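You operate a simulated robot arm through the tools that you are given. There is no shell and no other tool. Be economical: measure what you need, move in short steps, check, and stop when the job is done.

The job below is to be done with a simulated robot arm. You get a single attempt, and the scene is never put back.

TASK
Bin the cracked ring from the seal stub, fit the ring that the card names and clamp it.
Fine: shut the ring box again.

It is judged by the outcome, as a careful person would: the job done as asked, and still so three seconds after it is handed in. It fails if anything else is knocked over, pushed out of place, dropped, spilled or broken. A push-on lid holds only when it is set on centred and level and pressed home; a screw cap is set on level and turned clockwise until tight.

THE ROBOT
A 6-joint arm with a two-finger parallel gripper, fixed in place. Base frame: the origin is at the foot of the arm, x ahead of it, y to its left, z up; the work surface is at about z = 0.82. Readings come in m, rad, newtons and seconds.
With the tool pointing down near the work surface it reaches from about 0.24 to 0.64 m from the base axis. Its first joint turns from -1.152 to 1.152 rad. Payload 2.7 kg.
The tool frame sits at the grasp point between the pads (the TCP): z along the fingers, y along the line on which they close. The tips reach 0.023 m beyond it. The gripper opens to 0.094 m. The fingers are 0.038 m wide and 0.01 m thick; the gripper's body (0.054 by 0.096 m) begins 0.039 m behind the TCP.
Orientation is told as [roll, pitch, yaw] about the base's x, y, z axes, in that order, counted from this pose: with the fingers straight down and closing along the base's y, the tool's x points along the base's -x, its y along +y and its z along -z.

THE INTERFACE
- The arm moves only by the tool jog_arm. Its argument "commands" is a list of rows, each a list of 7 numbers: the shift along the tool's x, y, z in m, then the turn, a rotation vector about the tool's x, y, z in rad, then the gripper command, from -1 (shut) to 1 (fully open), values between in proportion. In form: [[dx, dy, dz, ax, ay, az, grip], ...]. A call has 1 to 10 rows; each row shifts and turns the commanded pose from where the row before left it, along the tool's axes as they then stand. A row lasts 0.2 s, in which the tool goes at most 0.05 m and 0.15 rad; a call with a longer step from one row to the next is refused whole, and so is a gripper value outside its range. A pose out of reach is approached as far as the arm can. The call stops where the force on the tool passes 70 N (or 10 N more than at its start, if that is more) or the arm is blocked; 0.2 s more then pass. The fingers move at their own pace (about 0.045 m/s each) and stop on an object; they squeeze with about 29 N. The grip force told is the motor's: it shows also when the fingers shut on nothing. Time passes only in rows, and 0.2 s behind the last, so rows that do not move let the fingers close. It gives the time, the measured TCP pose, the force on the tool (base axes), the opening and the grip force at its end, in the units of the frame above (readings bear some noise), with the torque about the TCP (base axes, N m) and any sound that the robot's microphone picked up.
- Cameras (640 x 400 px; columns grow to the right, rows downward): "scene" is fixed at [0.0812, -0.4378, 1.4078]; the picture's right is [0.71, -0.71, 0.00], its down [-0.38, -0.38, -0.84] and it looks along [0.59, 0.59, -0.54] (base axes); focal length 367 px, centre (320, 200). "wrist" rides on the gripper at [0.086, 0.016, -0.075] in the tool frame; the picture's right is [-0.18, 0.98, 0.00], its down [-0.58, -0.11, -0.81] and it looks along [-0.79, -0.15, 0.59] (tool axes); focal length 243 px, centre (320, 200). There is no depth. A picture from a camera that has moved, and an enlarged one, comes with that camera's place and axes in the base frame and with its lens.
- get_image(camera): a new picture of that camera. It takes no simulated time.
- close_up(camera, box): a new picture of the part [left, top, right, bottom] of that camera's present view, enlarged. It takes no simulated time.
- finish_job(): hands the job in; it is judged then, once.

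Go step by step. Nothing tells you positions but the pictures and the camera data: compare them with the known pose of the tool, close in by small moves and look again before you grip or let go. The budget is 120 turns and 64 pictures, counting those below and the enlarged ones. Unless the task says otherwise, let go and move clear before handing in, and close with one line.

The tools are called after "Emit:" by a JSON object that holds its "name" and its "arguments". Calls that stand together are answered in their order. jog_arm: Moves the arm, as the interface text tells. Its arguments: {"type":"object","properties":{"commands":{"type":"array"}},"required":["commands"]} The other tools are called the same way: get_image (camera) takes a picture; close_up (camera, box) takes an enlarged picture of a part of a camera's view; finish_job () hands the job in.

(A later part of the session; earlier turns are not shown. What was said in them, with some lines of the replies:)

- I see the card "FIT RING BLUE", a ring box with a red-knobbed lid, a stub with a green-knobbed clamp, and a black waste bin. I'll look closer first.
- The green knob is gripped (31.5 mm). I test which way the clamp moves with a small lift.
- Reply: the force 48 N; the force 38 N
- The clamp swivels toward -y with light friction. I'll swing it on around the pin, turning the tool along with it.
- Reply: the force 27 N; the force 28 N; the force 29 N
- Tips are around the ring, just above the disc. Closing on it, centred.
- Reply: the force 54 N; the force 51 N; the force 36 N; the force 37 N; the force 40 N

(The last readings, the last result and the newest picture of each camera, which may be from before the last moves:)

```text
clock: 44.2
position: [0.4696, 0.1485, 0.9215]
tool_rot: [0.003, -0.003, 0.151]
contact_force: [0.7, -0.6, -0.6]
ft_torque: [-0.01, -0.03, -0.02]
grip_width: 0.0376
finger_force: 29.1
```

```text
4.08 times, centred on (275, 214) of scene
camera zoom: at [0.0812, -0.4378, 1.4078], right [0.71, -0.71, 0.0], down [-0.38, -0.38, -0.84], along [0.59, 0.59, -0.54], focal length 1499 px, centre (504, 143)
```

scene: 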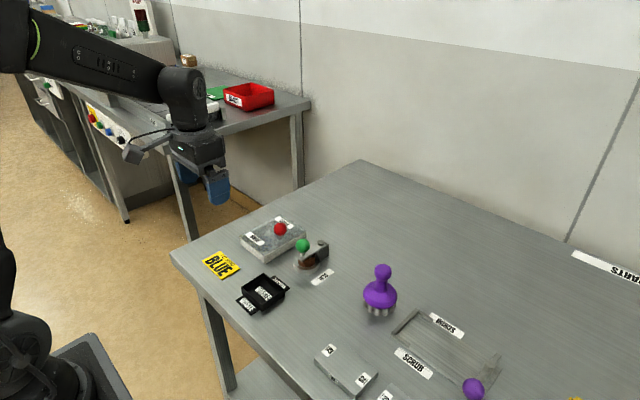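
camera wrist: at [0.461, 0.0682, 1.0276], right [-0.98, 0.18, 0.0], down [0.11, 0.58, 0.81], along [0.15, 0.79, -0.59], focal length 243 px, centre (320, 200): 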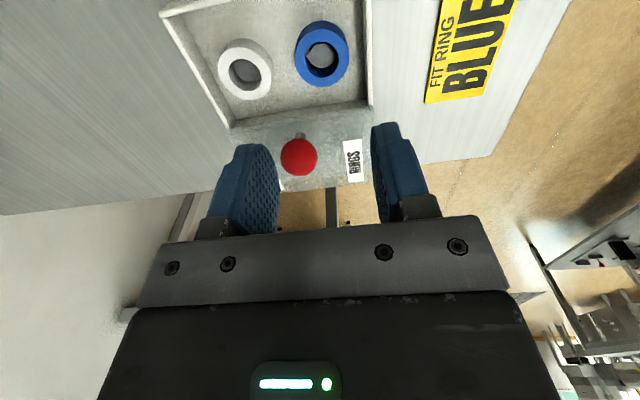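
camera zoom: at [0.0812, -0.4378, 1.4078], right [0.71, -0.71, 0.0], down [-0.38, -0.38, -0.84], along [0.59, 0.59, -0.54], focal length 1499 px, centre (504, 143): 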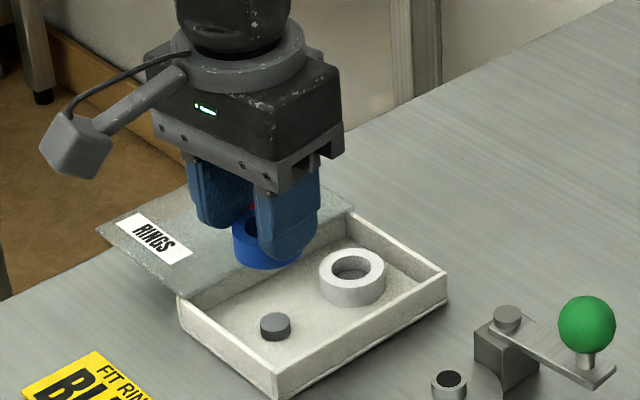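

Emit:
{"name": "jog_arm", "arguments": {"commands": [[0, -0.04, 0, 0, 0, 0.15, -1], [-0.015, -0.04, 0, 0, 0, 0, -1], [-0.0055, -0.038, 0, 0, 0, 0, -1], [0, 0, 0, 0, 0, 0, -1]]}}

Emit:
{"name": "close_up", "arguments": {"camera": "wrist", "box": [230, 90, 410, 220]}}

Emit:
{"name": "close_up", "arguments": {"camera": "scene", "box": [255, 205, 355, 275]}}

```text
clock: 45.2
position: [0.4955, 0.0281, 0.9231]
tool_rot: [0.0, -0.001, 0.002]
contact_force: [-0.2, 0.4, -0.2]
ft_torque: [0.04, 0.0, 0.01]
grip_width: 0.0375
finger_force: 29.1
```

```text
3.08 times, centred on (320, 155) of wrist
camera zoom: at [0.409, 0.0442, 0.9978], right [0.18, 0.98, 0.0], down [0.58, -0.11, 0.81], along [0.79, -0.15, -0.59], focal length 746 px, centre (320, 338)
```

zoom: 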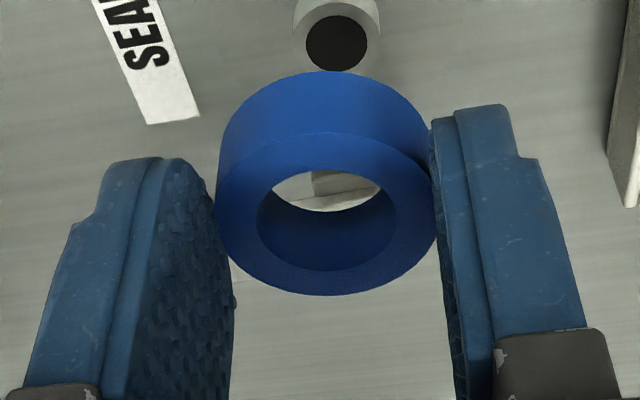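

```text
5.71 times, centred on (305, 240) of scene
camera zoom: at [0.0812, -0.4378, 1.4078], right [0.71, -0.71, 0.0], down [-0.38, -0.38, -0.84], along [0.59, 0.59, -0.54], focal length 2098 px, centre (406, -29)
```

zoom: 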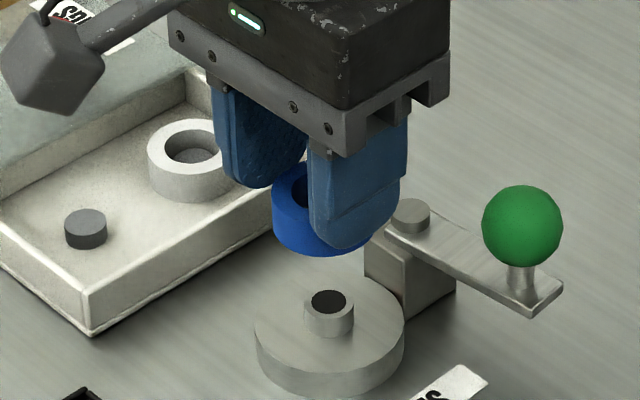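

Emit:
{"name": "jog_arm", "arguments": {"commands": [[-0.0025, 0.003, 0, 0, 0, 0, -1], [0, 0, 0.02, 0, 0, 0, -1], [0, 0, 0.01, 0, 0, 0, -1], [0, 0, 0, 0, 0, 0, -1]]}}

Emit:
{"name": "close_up", "arguments": {"camera": "wrist", "box": [230, 90, 410, 220]}}

Emit:
{"name": "close_up", "arguments": {"camera": "scene", "box": [275, 220, 345, 269]}}

```text
clock: 46.2
position: [0.4996, 0.0359, 0.8957]
tool_rot: [0.003, -0.004, 0.003]
contact_force: [0.1, 0.2, -0.4]
ft_torque: [-0.01, -0.02, -0.01]
grip_width: 0.0376
finger_force: 29.0
```

```text
3.08 times, centred on (320, 155) of wrist
camera zoom: at [0.4129, 0.0517, 0.9705], right [0.18, 0.98, 0.0], down [0.58, -0.11, 0.81], along [0.79, -0.15, -0.59], focal length 746 px, centre (320, 338)
```

zoom: 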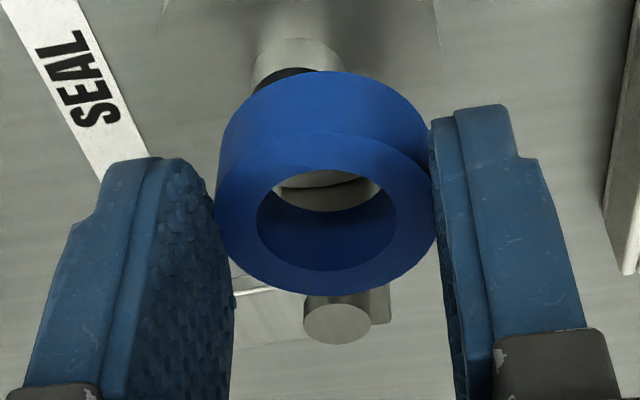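

```text
8.16 times, centred on (310, 244) of scene
camera zoom: at [0.0812, -0.4378, 1.4078], right [0.71, -0.71, 0.0], down [-0.38, -0.38, -0.84], along [0.59, 0.59, -0.54], focal length 2997 px, centre (402, -163)
```

zoom: 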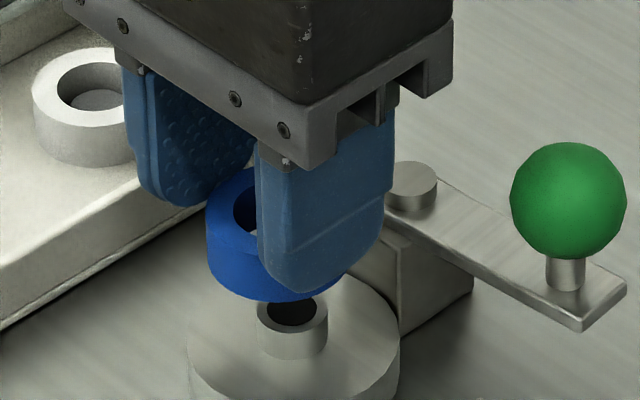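

Emit:
{"name": "jog_arm", "arguments": {"commands": [[0.002, -0.0045, 0, 0, 0, 0, -1], [0, 0, 0, 0, 0, 0, -1], [0, 0, 0, 0, 0, 0, -1]]}}

Emit:
{"name": "close_up", "arguments": {"camera": "wrist", "box": [230, 90, 410, 220]}}

```text
clock: 47.0
position: [0.4973, 0.0301, 0.8951]
tool_rot: [0.002, -0.002, 0.001]
contact_force: [-0.1, 0.8, -0.1]
ft_torque: [0.02, -0.01, 0.01]
grip_width: 0.0375
finger_force: 28.8
```

```text
3.08 times, centred on (320, 155) of wrist
camera zoom: at [0.4113, 0.0464, 0.9697], right [0.18, 0.98, 0.0], down [0.58, -0.11, 0.81], along [0.79, -0.15, -0.59], focal length 746 px, centre (320, 338)
```

zoom: 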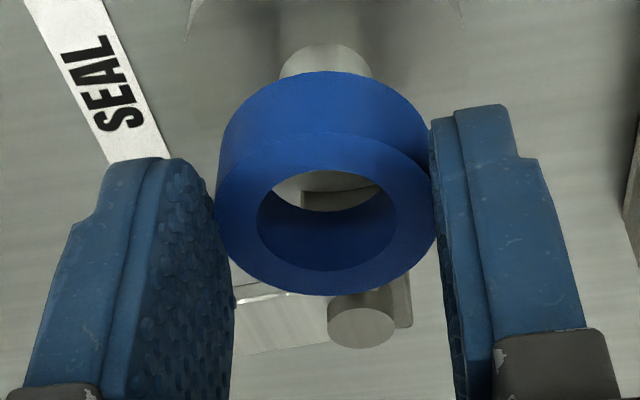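

Emit:
{"name": "jog_arm", "arguments": {"commands": [[0, 0.001, 0.004, 0, 0, 0, -1], [0, 0, 0.005, 0, 0, 0, -1], [0, 0, 0.004, 0, 0, 0, -1], [0, 0, 0, 0, 0, 0, -1]]}}

Emit:
{"name": "close_up", "arguments": {"camera": "scene", "box": [275, 220, 345, 269]}}

```text
clock: 48.0
position: [0.4974, 0.034, 0.8824]
tool_rot: [0.001, 0.0, 0.003]
contact_force: [0.3, -0.8, -0.9]
ft_torque: [0.01, 0.03, -0.01]
grip_width: 0.0374
finger_force: 28.7
```

```text
8.16 times, centred on (310, 244) of scene
camera zoom: at [0.0812, -0.4378, 1.4078], right [0.71, -0.71, 0.0], down [-0.38, -0.38, -0.84], along [0.59, 0.59, -0.54], focal length 2997 px, centre (402, -163)
```

zoom: 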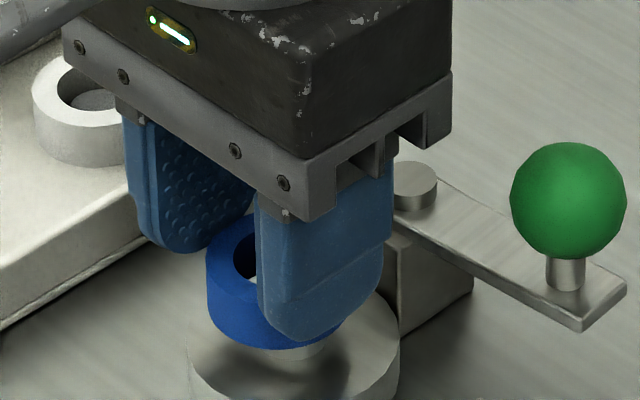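

Emit:
{"name": "jog_arm", "arguments": {"commands": [[-0.0025, -0.003, 0, 0, 0, 0, -1], [0, 0, 0, 0, 0, 0, -1], [0, 0, 0, 0, 0, 0, -1]]}}

Emit:
{"name": "close_up", "arguments": {"camera": "scene", "box": [275, 220, 345, 269]}}

Emit:
{"name": "close_up", "arguments": {"camera": "wrist", "box": [230, 90, 410, 220]}}

```text
clock: 48.8
position: [0.5, 0.0297, 0.882]
tool_rot: [0.002, -0.001, 0.003]
contact_force: [-0.7, -0.3, 0.4]
ft_torque: [-0.03, 0.0, 0.0]
grip_width: 0.0374
finger_force: 29.0
```

```text
8.16 times, centred on (310, 244) of scene
camera zoom: at [0.0812, -0.4378, 1.4078], right [0.71, -0.71, 0.0], down [-0.38, -0.38, -0.84], along [0.59, 0.59, -0.54], focal length 2997 px, centre (402, -163)
```

zoom: 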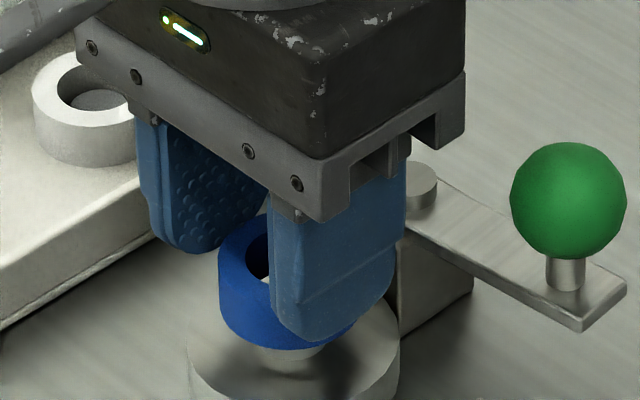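

```text
3.08 times, centred on (320, 155) of wrist
camera zoom: at [0.4123, 0.0467, 0.957], right [0.18, 0.98, 0.0], down [0.58, -0.11, 0.81], along [0.79, -0.15, -0.59], focal length 746 px, centre (320, 338)
```

zoom: 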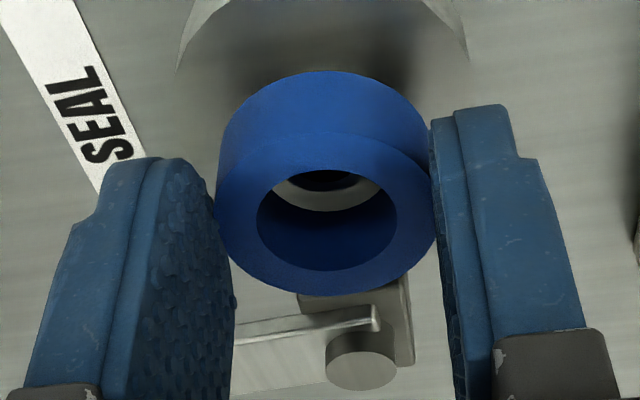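

Emit:
{"name": "jog_arm", "arguments": {"commands": [[0, 0.0005, 0.004, 0, 0, 0, -1], [0, 0, 0.004, 0, 0, 0, -1], [0, 0, 0, 0, 0, 0, -1]]}}

Emit:
{"name": "close_up", "arguments": {"camera": "wrist", "box": [230, 90, 410, 220]}}

```text
clock: 49.6
position: [0.4976, 0.0305, 0.8728]
tool_rot: [0.001, -0.002, 0.002]
contact_force: [-0.6, 0.0, 0.4]
ft_torque: [-0.01, -0.03, 0.01]
grip_width: 0.0375
finger_force: 29.7
```

```text
3.08 times, centred on (320, 155) of wrist
camera zoom: at [0.4121, 0.0464, 0.9483], right [0.18, 0.98, 0.0], down [0.58, -0.11, 0.81], along [0.79, -0.15, -0.59], focal length 746 px, centre (320, 338)
```

zoom: 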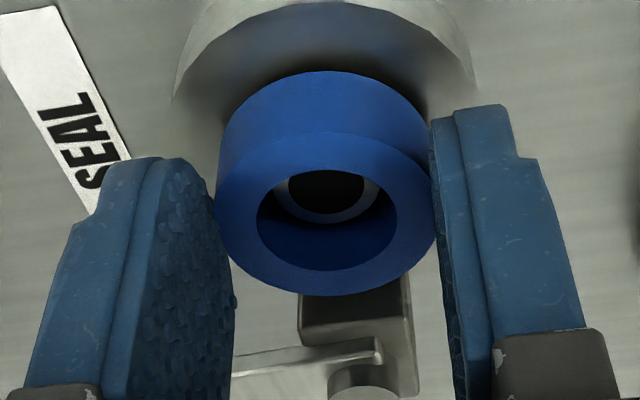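

Emit:
{"name": "jog_arm", "arguments": {"commands": [[0, 0, 0.003, 0, 0, 0, -1], [0, 0, 0, 0, 0, 0, -1]]}}

Emit:
{"name": "jog_arm", "arguments": {"commands": [[0, 0, 0.003, 0, 0, 0, -1], [0, 0, 0, 0, 0, 0, -1]]}}

Emit:
{"name": "close_up", "arguments": {"camera": "scene", "box": [275, 220, 345, 269]}}

```text
clock: 50.2
position: [0.4979, 0.0316, 0.8705]
tool_rot: [0.002, 0.0, 0.002]
contact_force: [0.6, 0.0, 0.1]
ft_torque: [0.0, 0.02, -0.01]
grip_width: 0.0375
finger_force: 29.2
```

```text
clock: 50.8
position: [0.4984, 0.0305, 0.8698]
tool_rot: [0.002, -0.001, 0.002]
contact_force: [-13.7, 1.0, 27.2]
ft_torque: [-0.04, 0.31, 0.1]
grip_width: 0.0369
finger_force: 29.2
```

```text
8.16 times, centred on (310, 244) of scene
camera zoom: at [0.0804, -0.4378, 1.4079], right [0.71, -0.71, 0.0], down [-0.38, -0.38, -0.84], along [0.59, 0.59, -0.54], focal length 2997 px, centre (402, -163)
```

zoom: 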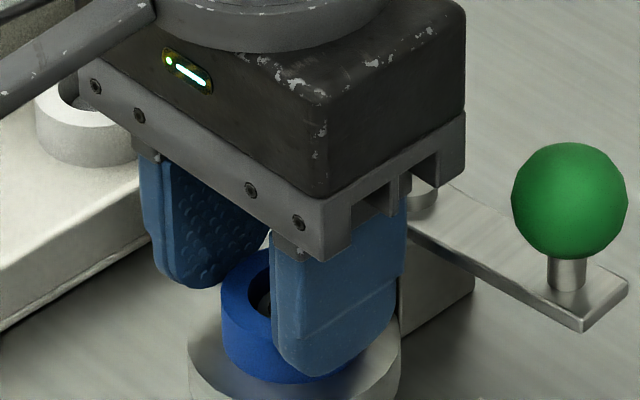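

The blue ring has touched down at the same height the old ring sat. Opening slightly and checking.

Emit:
{"name": "jog_arm", "arguments": {"commands": [[0, 0, -0.001, 0, 0, 0, -1], [0, 0, 0, 0, 0, 0, 0.0], [0, 0, 0, 0, 0, 0, 0.1], [0, 0, -0.015, 0, 0, 0, 0.1], [0, 0, -0.035, 0, 0, 0, 0.1], [0.02, 0, -0.02, 0, 0, 0, 0.1]]}}

Emit:
{"name": "close_up", "arguments": {"camera": "scene", "box": [255, 215, 355, 285]}}

Emit:
{"name": "close_up", "arguments": {"camera": "wrist", "box": [230, 50, 410, 180]}}

```text
clock: 52.2
position: [0.482, 0.0289, 0.9398]
tool_rot: [0.002, 0.0, 0.001]
contact_force: [-0.1, -0.3, -0.3]
ft_torque: [-0.01, 0.0, 0.0]
grip_width: 0.052
finger_force: 0.0
```

```text
5.71 times, centred on (305, 250) of scene
camera zoom: at [0.0812, -0.4378, 1.4078], right [0.71, -0.71, 0.0], down [-0.38, -0.38, -0.84], along [0.59, 0.59, -0.54], focal length 2098 px, centre (406, -86)
```

zoom: 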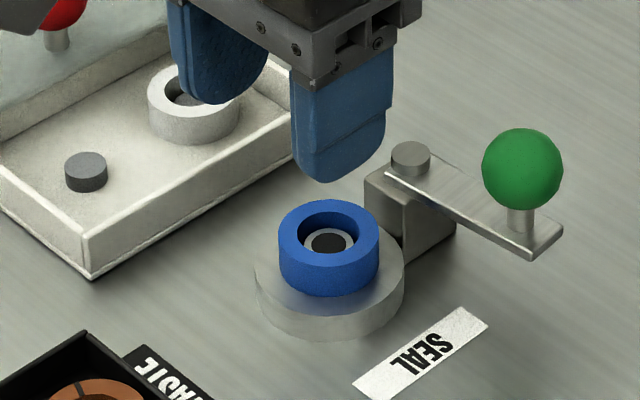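

```text
3.08 times, centred on (320, 115) of wrist
camera zoom: at [0.3952, 0.0446, 1.0143], right [0.18, 0.98, 0.0], down [0.58, -0.11, 0.81], along [0.79, -0.15, -0.59], focal length 746 px, centre (320, 462)
```

zoom: 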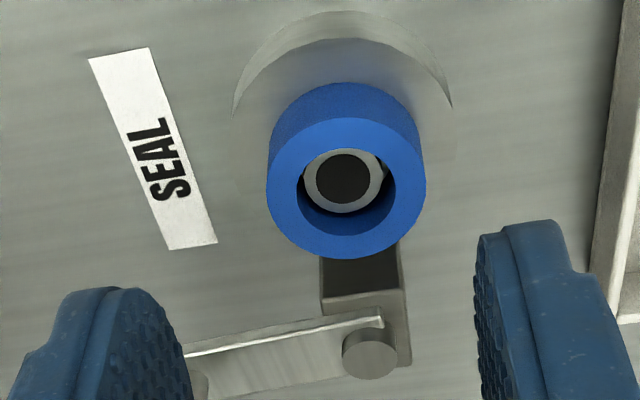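

Emit:
{"name": "jog_arm", "arguments": {"commands": [[0, 0, 0, 0, 0, -0.15, 0.1], [0, 0, 0, 0, 0, -0.15, 0.1], [0, 0, 0, 0, 0, -0.15, 0.1], [0, 0, 0, 0, 0, -0.15, 0.1], [0, 0, 0, 0, 0, -0.15, 0.1], [0, 0, 0, 0, 0, -0.15, 0.1], [0, 0, 0, 0, 0, -0.15, 0.1], [0, 0, 0, 0, 0, -0.15, 0.1], [0, 0, 0, 0, 0, -0.15, 0.1], [0, 0, 0, 0, 0, -0.15, 0.1]]}}

Emit:
{"name": "jog_arm", "arguments": {"commands": [[0, 0, 0, 0, 0, -0.15, 0.1], [0, 0, 0, 0, 0, -0.06, 0.1], [0.0317, -0.0327, 0, 0, 0, 0, 0.1], [0.0317, -0.0327, 0, 0, 0, 0, 0.1], [0, 0, 0, 0, 0, 0, 0.1], [0, 0, 0, 0, 0, 0, 0.1]]}}

Emit:
{"name": "get_image", "arguments": {"camera": "wrist"}}

```text
clock: 54.4
position: [0.4786, 0.0274, 0.9369]
tool_rot: [-0.001, -0.002, 1.502]
contact_force: [-0.2, -0.3, -0.4]
ft_torque: [0.03, 0.0, 0.02]
grip_width: 0.0515
finger_force: 0.0
```

```text
clock: 55.8
position: [0.5493, -0.0262, 0.9385]
tool_rot: [-0.002, -0.002, 1.713]
contact_force: [-0.2, -0.6, 0.9]
ft_torque: [0.01, 0.02, -0.01]
grip_width: 0.0518
finger_force: 0.1
```

```text
15 pictures are left
camera wrist: at [0.5469, -0.1138, 1.0126], right [-1.0, 0.04, 0.0], down [0.03, 0.59, 0.81], along [0.04, 0.81, -0.59], focal length 243 px, centre (320, 200)
```

wrist: 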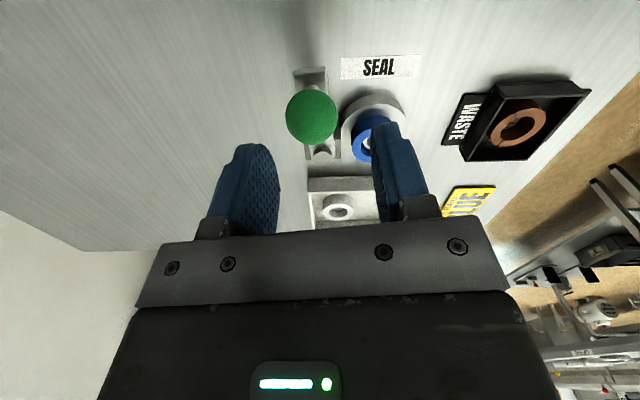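

Emit:
{"name": "jog_arm", "arguments": {"commands": [[0, -0.0068, 0, 0, 0, 0, 0.1], [0, 0, 0.025, 0, 0, 0, 0.1], [0, 0, 0.023, 0, 0, 0, 0.1], [0, 0, 0, 0, 0, 0, 0.1]]}}

Emit:
{"name": "jog_arm", "arguments": {"commands": [[0, 0, 0, 0, 0, 0, -0.2], [0, 0, 0, 0, 0, 0, -1], [0, 0, 0, 0, 0, 0, -1], [0, 0, 0, 0, 0, 0, -1]]}}

```text
clock: 56.8
position: [0.5578, -0.0258, 0.8901]
tool_rot: [-0.001, -0.001, 1.71]
contact_force: [0.1, -0.4, 0.3]
ft_torque: [-0.04, -0.02, -0.02]
grip_width: 0.0515
finger_force: 0.0
```

```text
clock: 57.8
position: [0.5559, -0.0235, 0.8891]
tool_rot: [0.001, -0.001, 1.71]
contact_force: [-22.0, -1.4, 6.7]
ft_torque: [0.02, 0.0, 0.19]
grip_width: 0.0314
finger_force: 44.8
```

Emit:
{"name": "jog_arm", "arguments": {"commands": [[-0.0005, 0.0075, 0, 0, 0, 0.14, -1], [-0.0005, 0.0075, 0, 0, 0, 0.14, -1], [-0.0005, 0.0075, 0, 0, 0, 0.14, -1], [-0.0005, 0.0075, 0, 0, 0, 0.14, -1], [-0.0005, 0.0075, 0, 0, 0, 0.14, -1], [-0.0005, 0.0075, 0, 0, 0, 0.14, -1]]}}

```text
clock: 59.2
position: [0.5163, -0.0124, 0.8895]
tool_rot: [0.002, -0.002, 0.868]
contact_force: [-8.8, -1.1, -14.4]
ft_torque: [0.18, -0.13, 0.37]
grip_width: 0.0314
finger_force: 45.6
```

Emit:
{"name": "jog_arm", "arguments": {"commands": [[-0.0005, 0.0075, 0, 0, 0, 0.14, -1], [-0.0005, 0.0075, 0, 0, 0, 0.14, -1], [-0.0005, 0.0075, 0, 0, 0, 0.14, -1], [0, 0, 0, 0, 0, 0, -1]]}}

Emit:
{"name": "close_up", "arguments": {"camera": "scene", "box": [255, 215, 355, 285]}}

```text
clock: 60.2
position: [0.5017, 0.0054, 0.8898]
tool_rot: [0.0, -0.003, 0.448]
contact_force: [0.6, -4.6, -18.9]
ft_torque: [-0.4, 0.6, -0.3]
grip_width: 0.0317
finger_force: 45.2
```

```text
5.71 times, centred on (305, 250) of scene
camera zoom: at [0.0816, -0.4379, 1.4077], right [0.71, -0.71, 0.0], down [-0.38, -0.38, -0.84], along [0.59, 0.59, -0.54], focal length 2098 px, centre (406, -86)
```

zoom: 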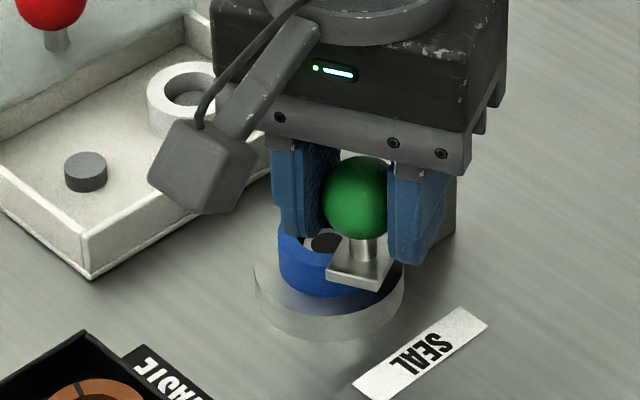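

Emit:
{"name": "jog_arm", "arguments": {"commands": [[-0.0005, 0.0075, 0, 0, 0, 0.14, -1], [-0.0005, 0.0075, 0, 0, 0, 0.14, -1], [-0.0005, 0.0075, 0, 0, 0, 0.14, -1], [0, 0, 0, 0, 0, 0, -1]]}}

```text
clock: 61.2
position: [0.496, 0.0282, 0.8891]
tool_rot: [0.001, 0.003, 0.027]
contact_force: [-8.0, -8.0, -19.3]
ft_torque: [0.02, 0.21, -0.49]
grip_width: 0.0312
finger_force: 45.3
```

Emit:
{"name": "jog_arm", "arguments": {"commands": [[0, 0.003, 0, 0, 0, 0.027, -1], [0, 0, 0, 0, 0, 0, -1], [0, 0.002, 0, 0, 0, 0, -1], [0, 0, 0, 0, 0, 0, -1]]}}

```text
clock: 62.2
position: [0.4965, 0.0289, 0.8887]
tool_rot: [-0.003, 0.003, 0.002]
contact_force: [-8.4, -33.1, -12.8]
ft_torque: [-0.24, 0.12, 0.28]
grip_width: 0.0314
finger_force: 44.5
```

Emit:
{"name": "jog_arm", "arguments": {"commands": [[0, -0.001, 0, 0, 0, 0, -1], [0, 0, 0, 0, 0, 0, 0.1], [0, 0, 0, 0, 0, 0, 0.1], [0, 0, -0.03, 0, 0, 0, 0.1], [0.03, 0, -0.03, 0, 0, 0, 0.1], [0, 0, 0, 0, 0, 0, 0.1]]}}

Emit:
{"name": "close_up", "arguments": {"camera": "wrist", "box": [230, 70, 410, 200]}}

Emit:
{"name": "close_up", "arguments": {"camera": "scene", "box": [235, 205, 335, 275]}}

```text
clock: 63.6
position: [0.4681, 0.0323, 0.9508]
tool_rot: [0.001, -0.001, 0.003]
contact_force: [0.2, -0.2, 0.0]
ft_torque: [0.02, -0.01, 0.0]
grip_width: 0.0515
finger_force: 0.1
```

```text
3.08 times, centred on (320, 135) of wrist
camera zoom: at [0.3819, 0.0487, 1.0246], right [0.18, 0.98, 0.0], down [0.58, -0.11, 0.81], along [0.79, -0.14, -0.59], focal length 746 px, centre (320, 400)
```

zoom: 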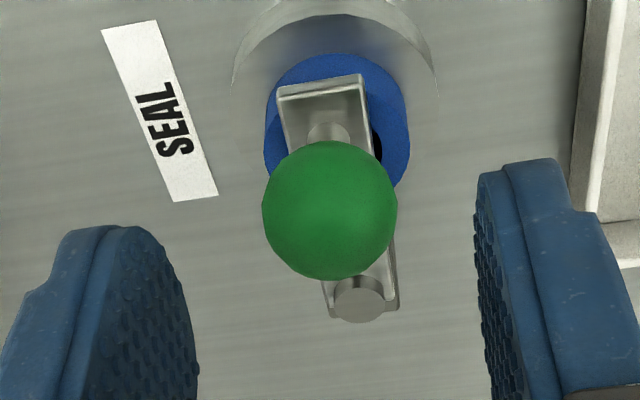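

```text
5.71 times, centred on (285, 240) of scene
camera zoom: at [0.0812, -0.4378, 1.4078], right [0.71, -0.71, 0.0], down [-0.38, -0.38, -0.84], along [0.59, 0.59, -0.54], focal length 2098 px, centre (520, -29)
```

zoom: 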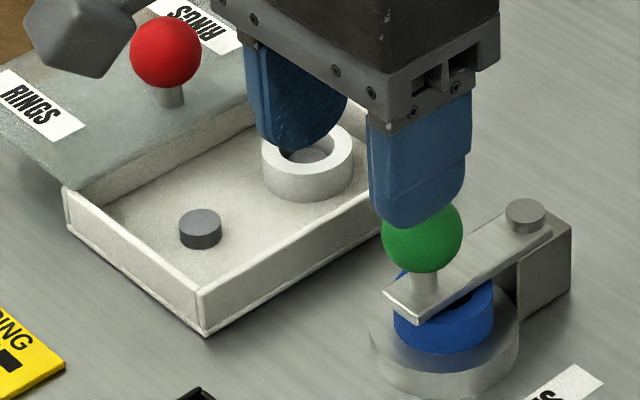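

Emit:
{"name": "jog_arm", "arguments": {"commands": [[0, 0, 0, 0, 0, -0.15, 0.1], [0, 0, 0, 0, 0, -0.15, 0.1], [0, 0, 0, 0, 0, -0.15, 0.1], [0, 0, 0, 0, 0, -0.15, 0.1], [0, 0, 0, 0, 0, -0.15, 0.1], [0, 0, 0, 0, 0, -0.15, 0.1], [0, 0, 0, 0, 0, -0.15, 0.1], [0, 0, 0, 0, 0, -0.15, 0.1], [0, 0, 0, 0, 0, -0.15, 0.1], [0, 0, 0, 0, 0, -0.15, 0.1]]}}

Emit:
{"name": "jog_arm", "arguments": {"commands": [[0, 0, 0, 0, 0, -0.07, 0.1], [0, -0.037, 0, 0, 0, 0, 0.1], [-0.045, 0, 0, 0, 0, 0, 0.1], [-0.045, 0, 0, 0, 0, 0, 0.1], [-0.04, 0, 0, 0, 0, 0, 0.1], [-0.025, 0, 0, 0, 0, 0, 0.1], [0, 0, 0, 0, 0, 0, 0.1], [0, 0, 0, 0, 0, 0, 0.1]]}}

Emit:
{"name": "get_image", "arguments": {"camera": "wrist"}}

```text
clock: 65.8
position: [0.4667, 0.0321, 0.9511]
tool_rot: [-0.003, -0.002, 1.505]
contact_force: [0.6, -0.4, -0.3]
ft_torque: [0.0, -0.01, 0.01]
grip_width: 0.0516
finger_force: 0.0
```

```text
clock: 67.6
position: [0.5035, 0.1887, 0.9482]
tool_rot: [-0.002, -0.001, 1.572]
contact_force: [0.5, 0.1, 0.5]
ft_torque: [0.01, 0.03, -0.02]
grip_width: 0.0516
finger_force: 0.1
```

```text
11 pictures are left
camera wrist: at [0.4871, 0.1025, 1.0229], right [-0.98, 0.18, 0.0], down [0.11, 0.58, 0.81], along [0.15, 0.79, -0.59], focal length 243 px, centre (320, 200)
```

wrist: 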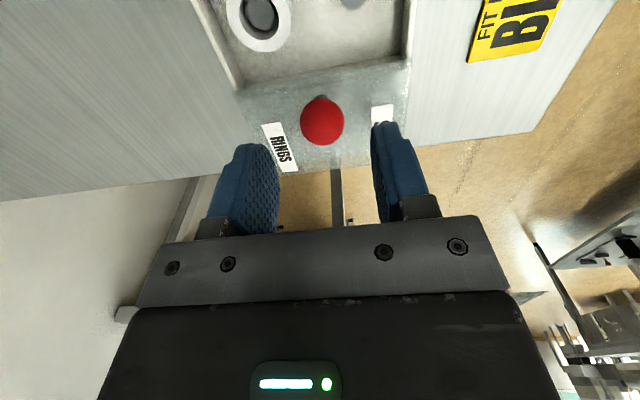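

Emit:
{"name": "jog_arm", "arguments": {"commands": [[-0.0145, -0.001, 0, 0, 0, 0, 0.1], [0, 0, 0.035, 0, 0, 0, 0.1], [0, 0, 0.029, 0, 0, 0, 0.1], [0, 0, 0, 0, 0, 0, 0.1]]}}

Emit:
{"name": "jog_arm", "arguments": {"commands": [[0, 0, 0, 0, 0, 0, -0.2], [0, 0, 0, 0, 0, 0, -1], [0, 0, 0, 0, 0, 0, -1], [0, 0, 0, 0, 0, 0, -1]]}}

```text
clock: 68.6
position: [0.5048, 0.2044, 0.8867]
tool_rot: [-0.002, -0.002, 1.576]
contact_force: [-0.4, -0.2, -0.2]
ft_torque: [0.01, 0.0, 0.04]
grip_width: 0.0518
finger_force: 0.0
```

```text
clock: 69.6
position: [0.5045, 0.2046, 0.8874]
tool_rot: [0.0, -0.003, 1.575]
contact_force: [-1.9, -0.3, -0.5]
ft_torque: [0.04, 0.05, 0.01]
grip_width: 0.0312
finger_force: 45.0
```

Knob gripped; sliding the lid back toward -y.

Emit:
{"name": "jog_arm", "arguments": {"commands": [[0.01, 0, 0, 0, 0, 0, -1], [0.012, 0, 0, 0, 0, 0, -1], [0.012, 0, 0, 0, 0, 0, -1], [0.012, 0, 0, 0, 0, 0, -1], [0.012, 0, 0, 0, 0, 0, -1], [0, 0, 0, 0, 0, 0, -1]]}}

```text
clock: 71.0
position: [0.5049, 0.1445, 0.8874]
tool_rot: [0.004, 0.0, 1.572]
contact_force: [-24.5, 0.2, 10.5]
ft_torque: [0.57, 0.24, 0.04]
grip_width: 0.0309
finger_force: 44.8
```

Emit:
{"name": "jog_arm", "arguments": {"commands": [[0.01, 0.001, 0, 0, 0, 0, -1], [0.01, 0, 0, 0, 0, 0, -1], [0.006, 0, 0, 0, 0, 0, -1], [0.003, 0, 0, 0, 0, 0, -1], [0, 0, 0, 0, 0, 0, -1]]}}

```text
clock: 72.2
position: [0.5052, 0.117, 0.8875]
tool_rot: [-0.007, -0.005, 1.577]
contact_force: [-4.1, 28.7, 5.3]
ft_torque: [0.27, 0.03, 0.08]
grip_width: 0.031
finger_force: 44.7
```

The lid hit its closed stop at the original y = 0.117. I'll release, retreat and check everything.

Emit:
{"name": "jog_arm", "arguments": {"commands": [[-0.0015, 0, 0, 0, 0, 0, -1], [0, 0, 0, 0, 0, 0, 0.1], [0, 0, 0, 0, 0, 0, 0.1], [0, 0, -0.03, 0, 0, 0, 0.1], [0, 0, -0.045, 0, 0, 0, 0.1], [0, 0, -0.045, 0, 0, 0, 0.1], [0, 0.04, -0.02, 0, 0, 0, 0.1], [0, 0.04, -0.02, 0, 0, 0, 0.1], [0, 0, 0, 0, 0, 0, 0.1]]}}

Emit:
{"name": "close_up", "arguments": {"camera": "scene", "box": [190, 200, 350, 320]}}

Emit:
{"name": "get_image", "arguments": {"camera": "scene"}}

```text
clock: 74.2
position: [0.4209, 0.114, 1.0453]
tool_rot: [-0.002, -0.001, 1.572]
contact_force: [-0.4, -0.3, -0.2]
ft_torque: [-0.02, 0.0, 0.0]
grip_width: 0.0515
finger_force: 0.0
```

```text
3.33 times, centred on (270, 260) of scene
camera zoom: at [0.0812, -0.4378, 1.4078], right [0.71, -0.71, 0.0], down [-0.38, -0.38, -0.84], along [0.59, 0.59, -0.54], focal length 1224 px, centre (487, 0)
```

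zoom: 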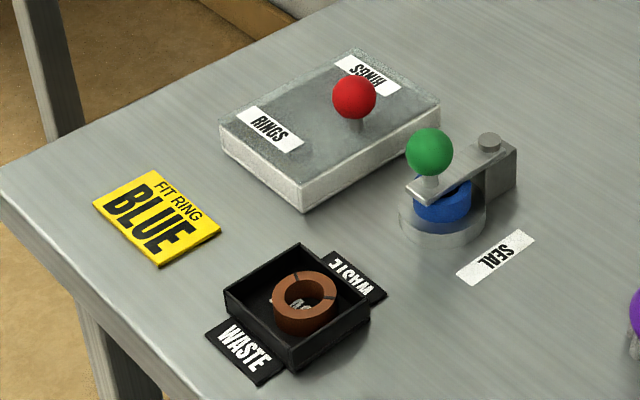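

```text
9 pictures are left
```

scene: 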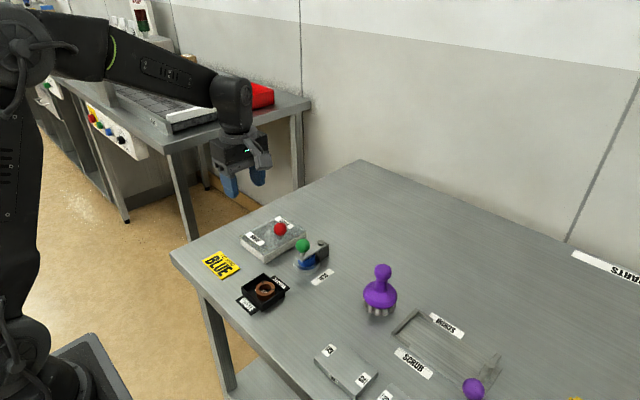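

The cracked ring is in the waste bin. The blue ring is on the stub under the clamp, and the box lid is back at its starting position, so I'm handing in.

Emit:
{"name": "finish_job", "arguments": {}}

```text
The job is handed in.
```

The job is handed in: the cracked ring is in the waste bin, the blue ring named on the card is fitted and clamped on the seal stub, and the ring box is shut again.
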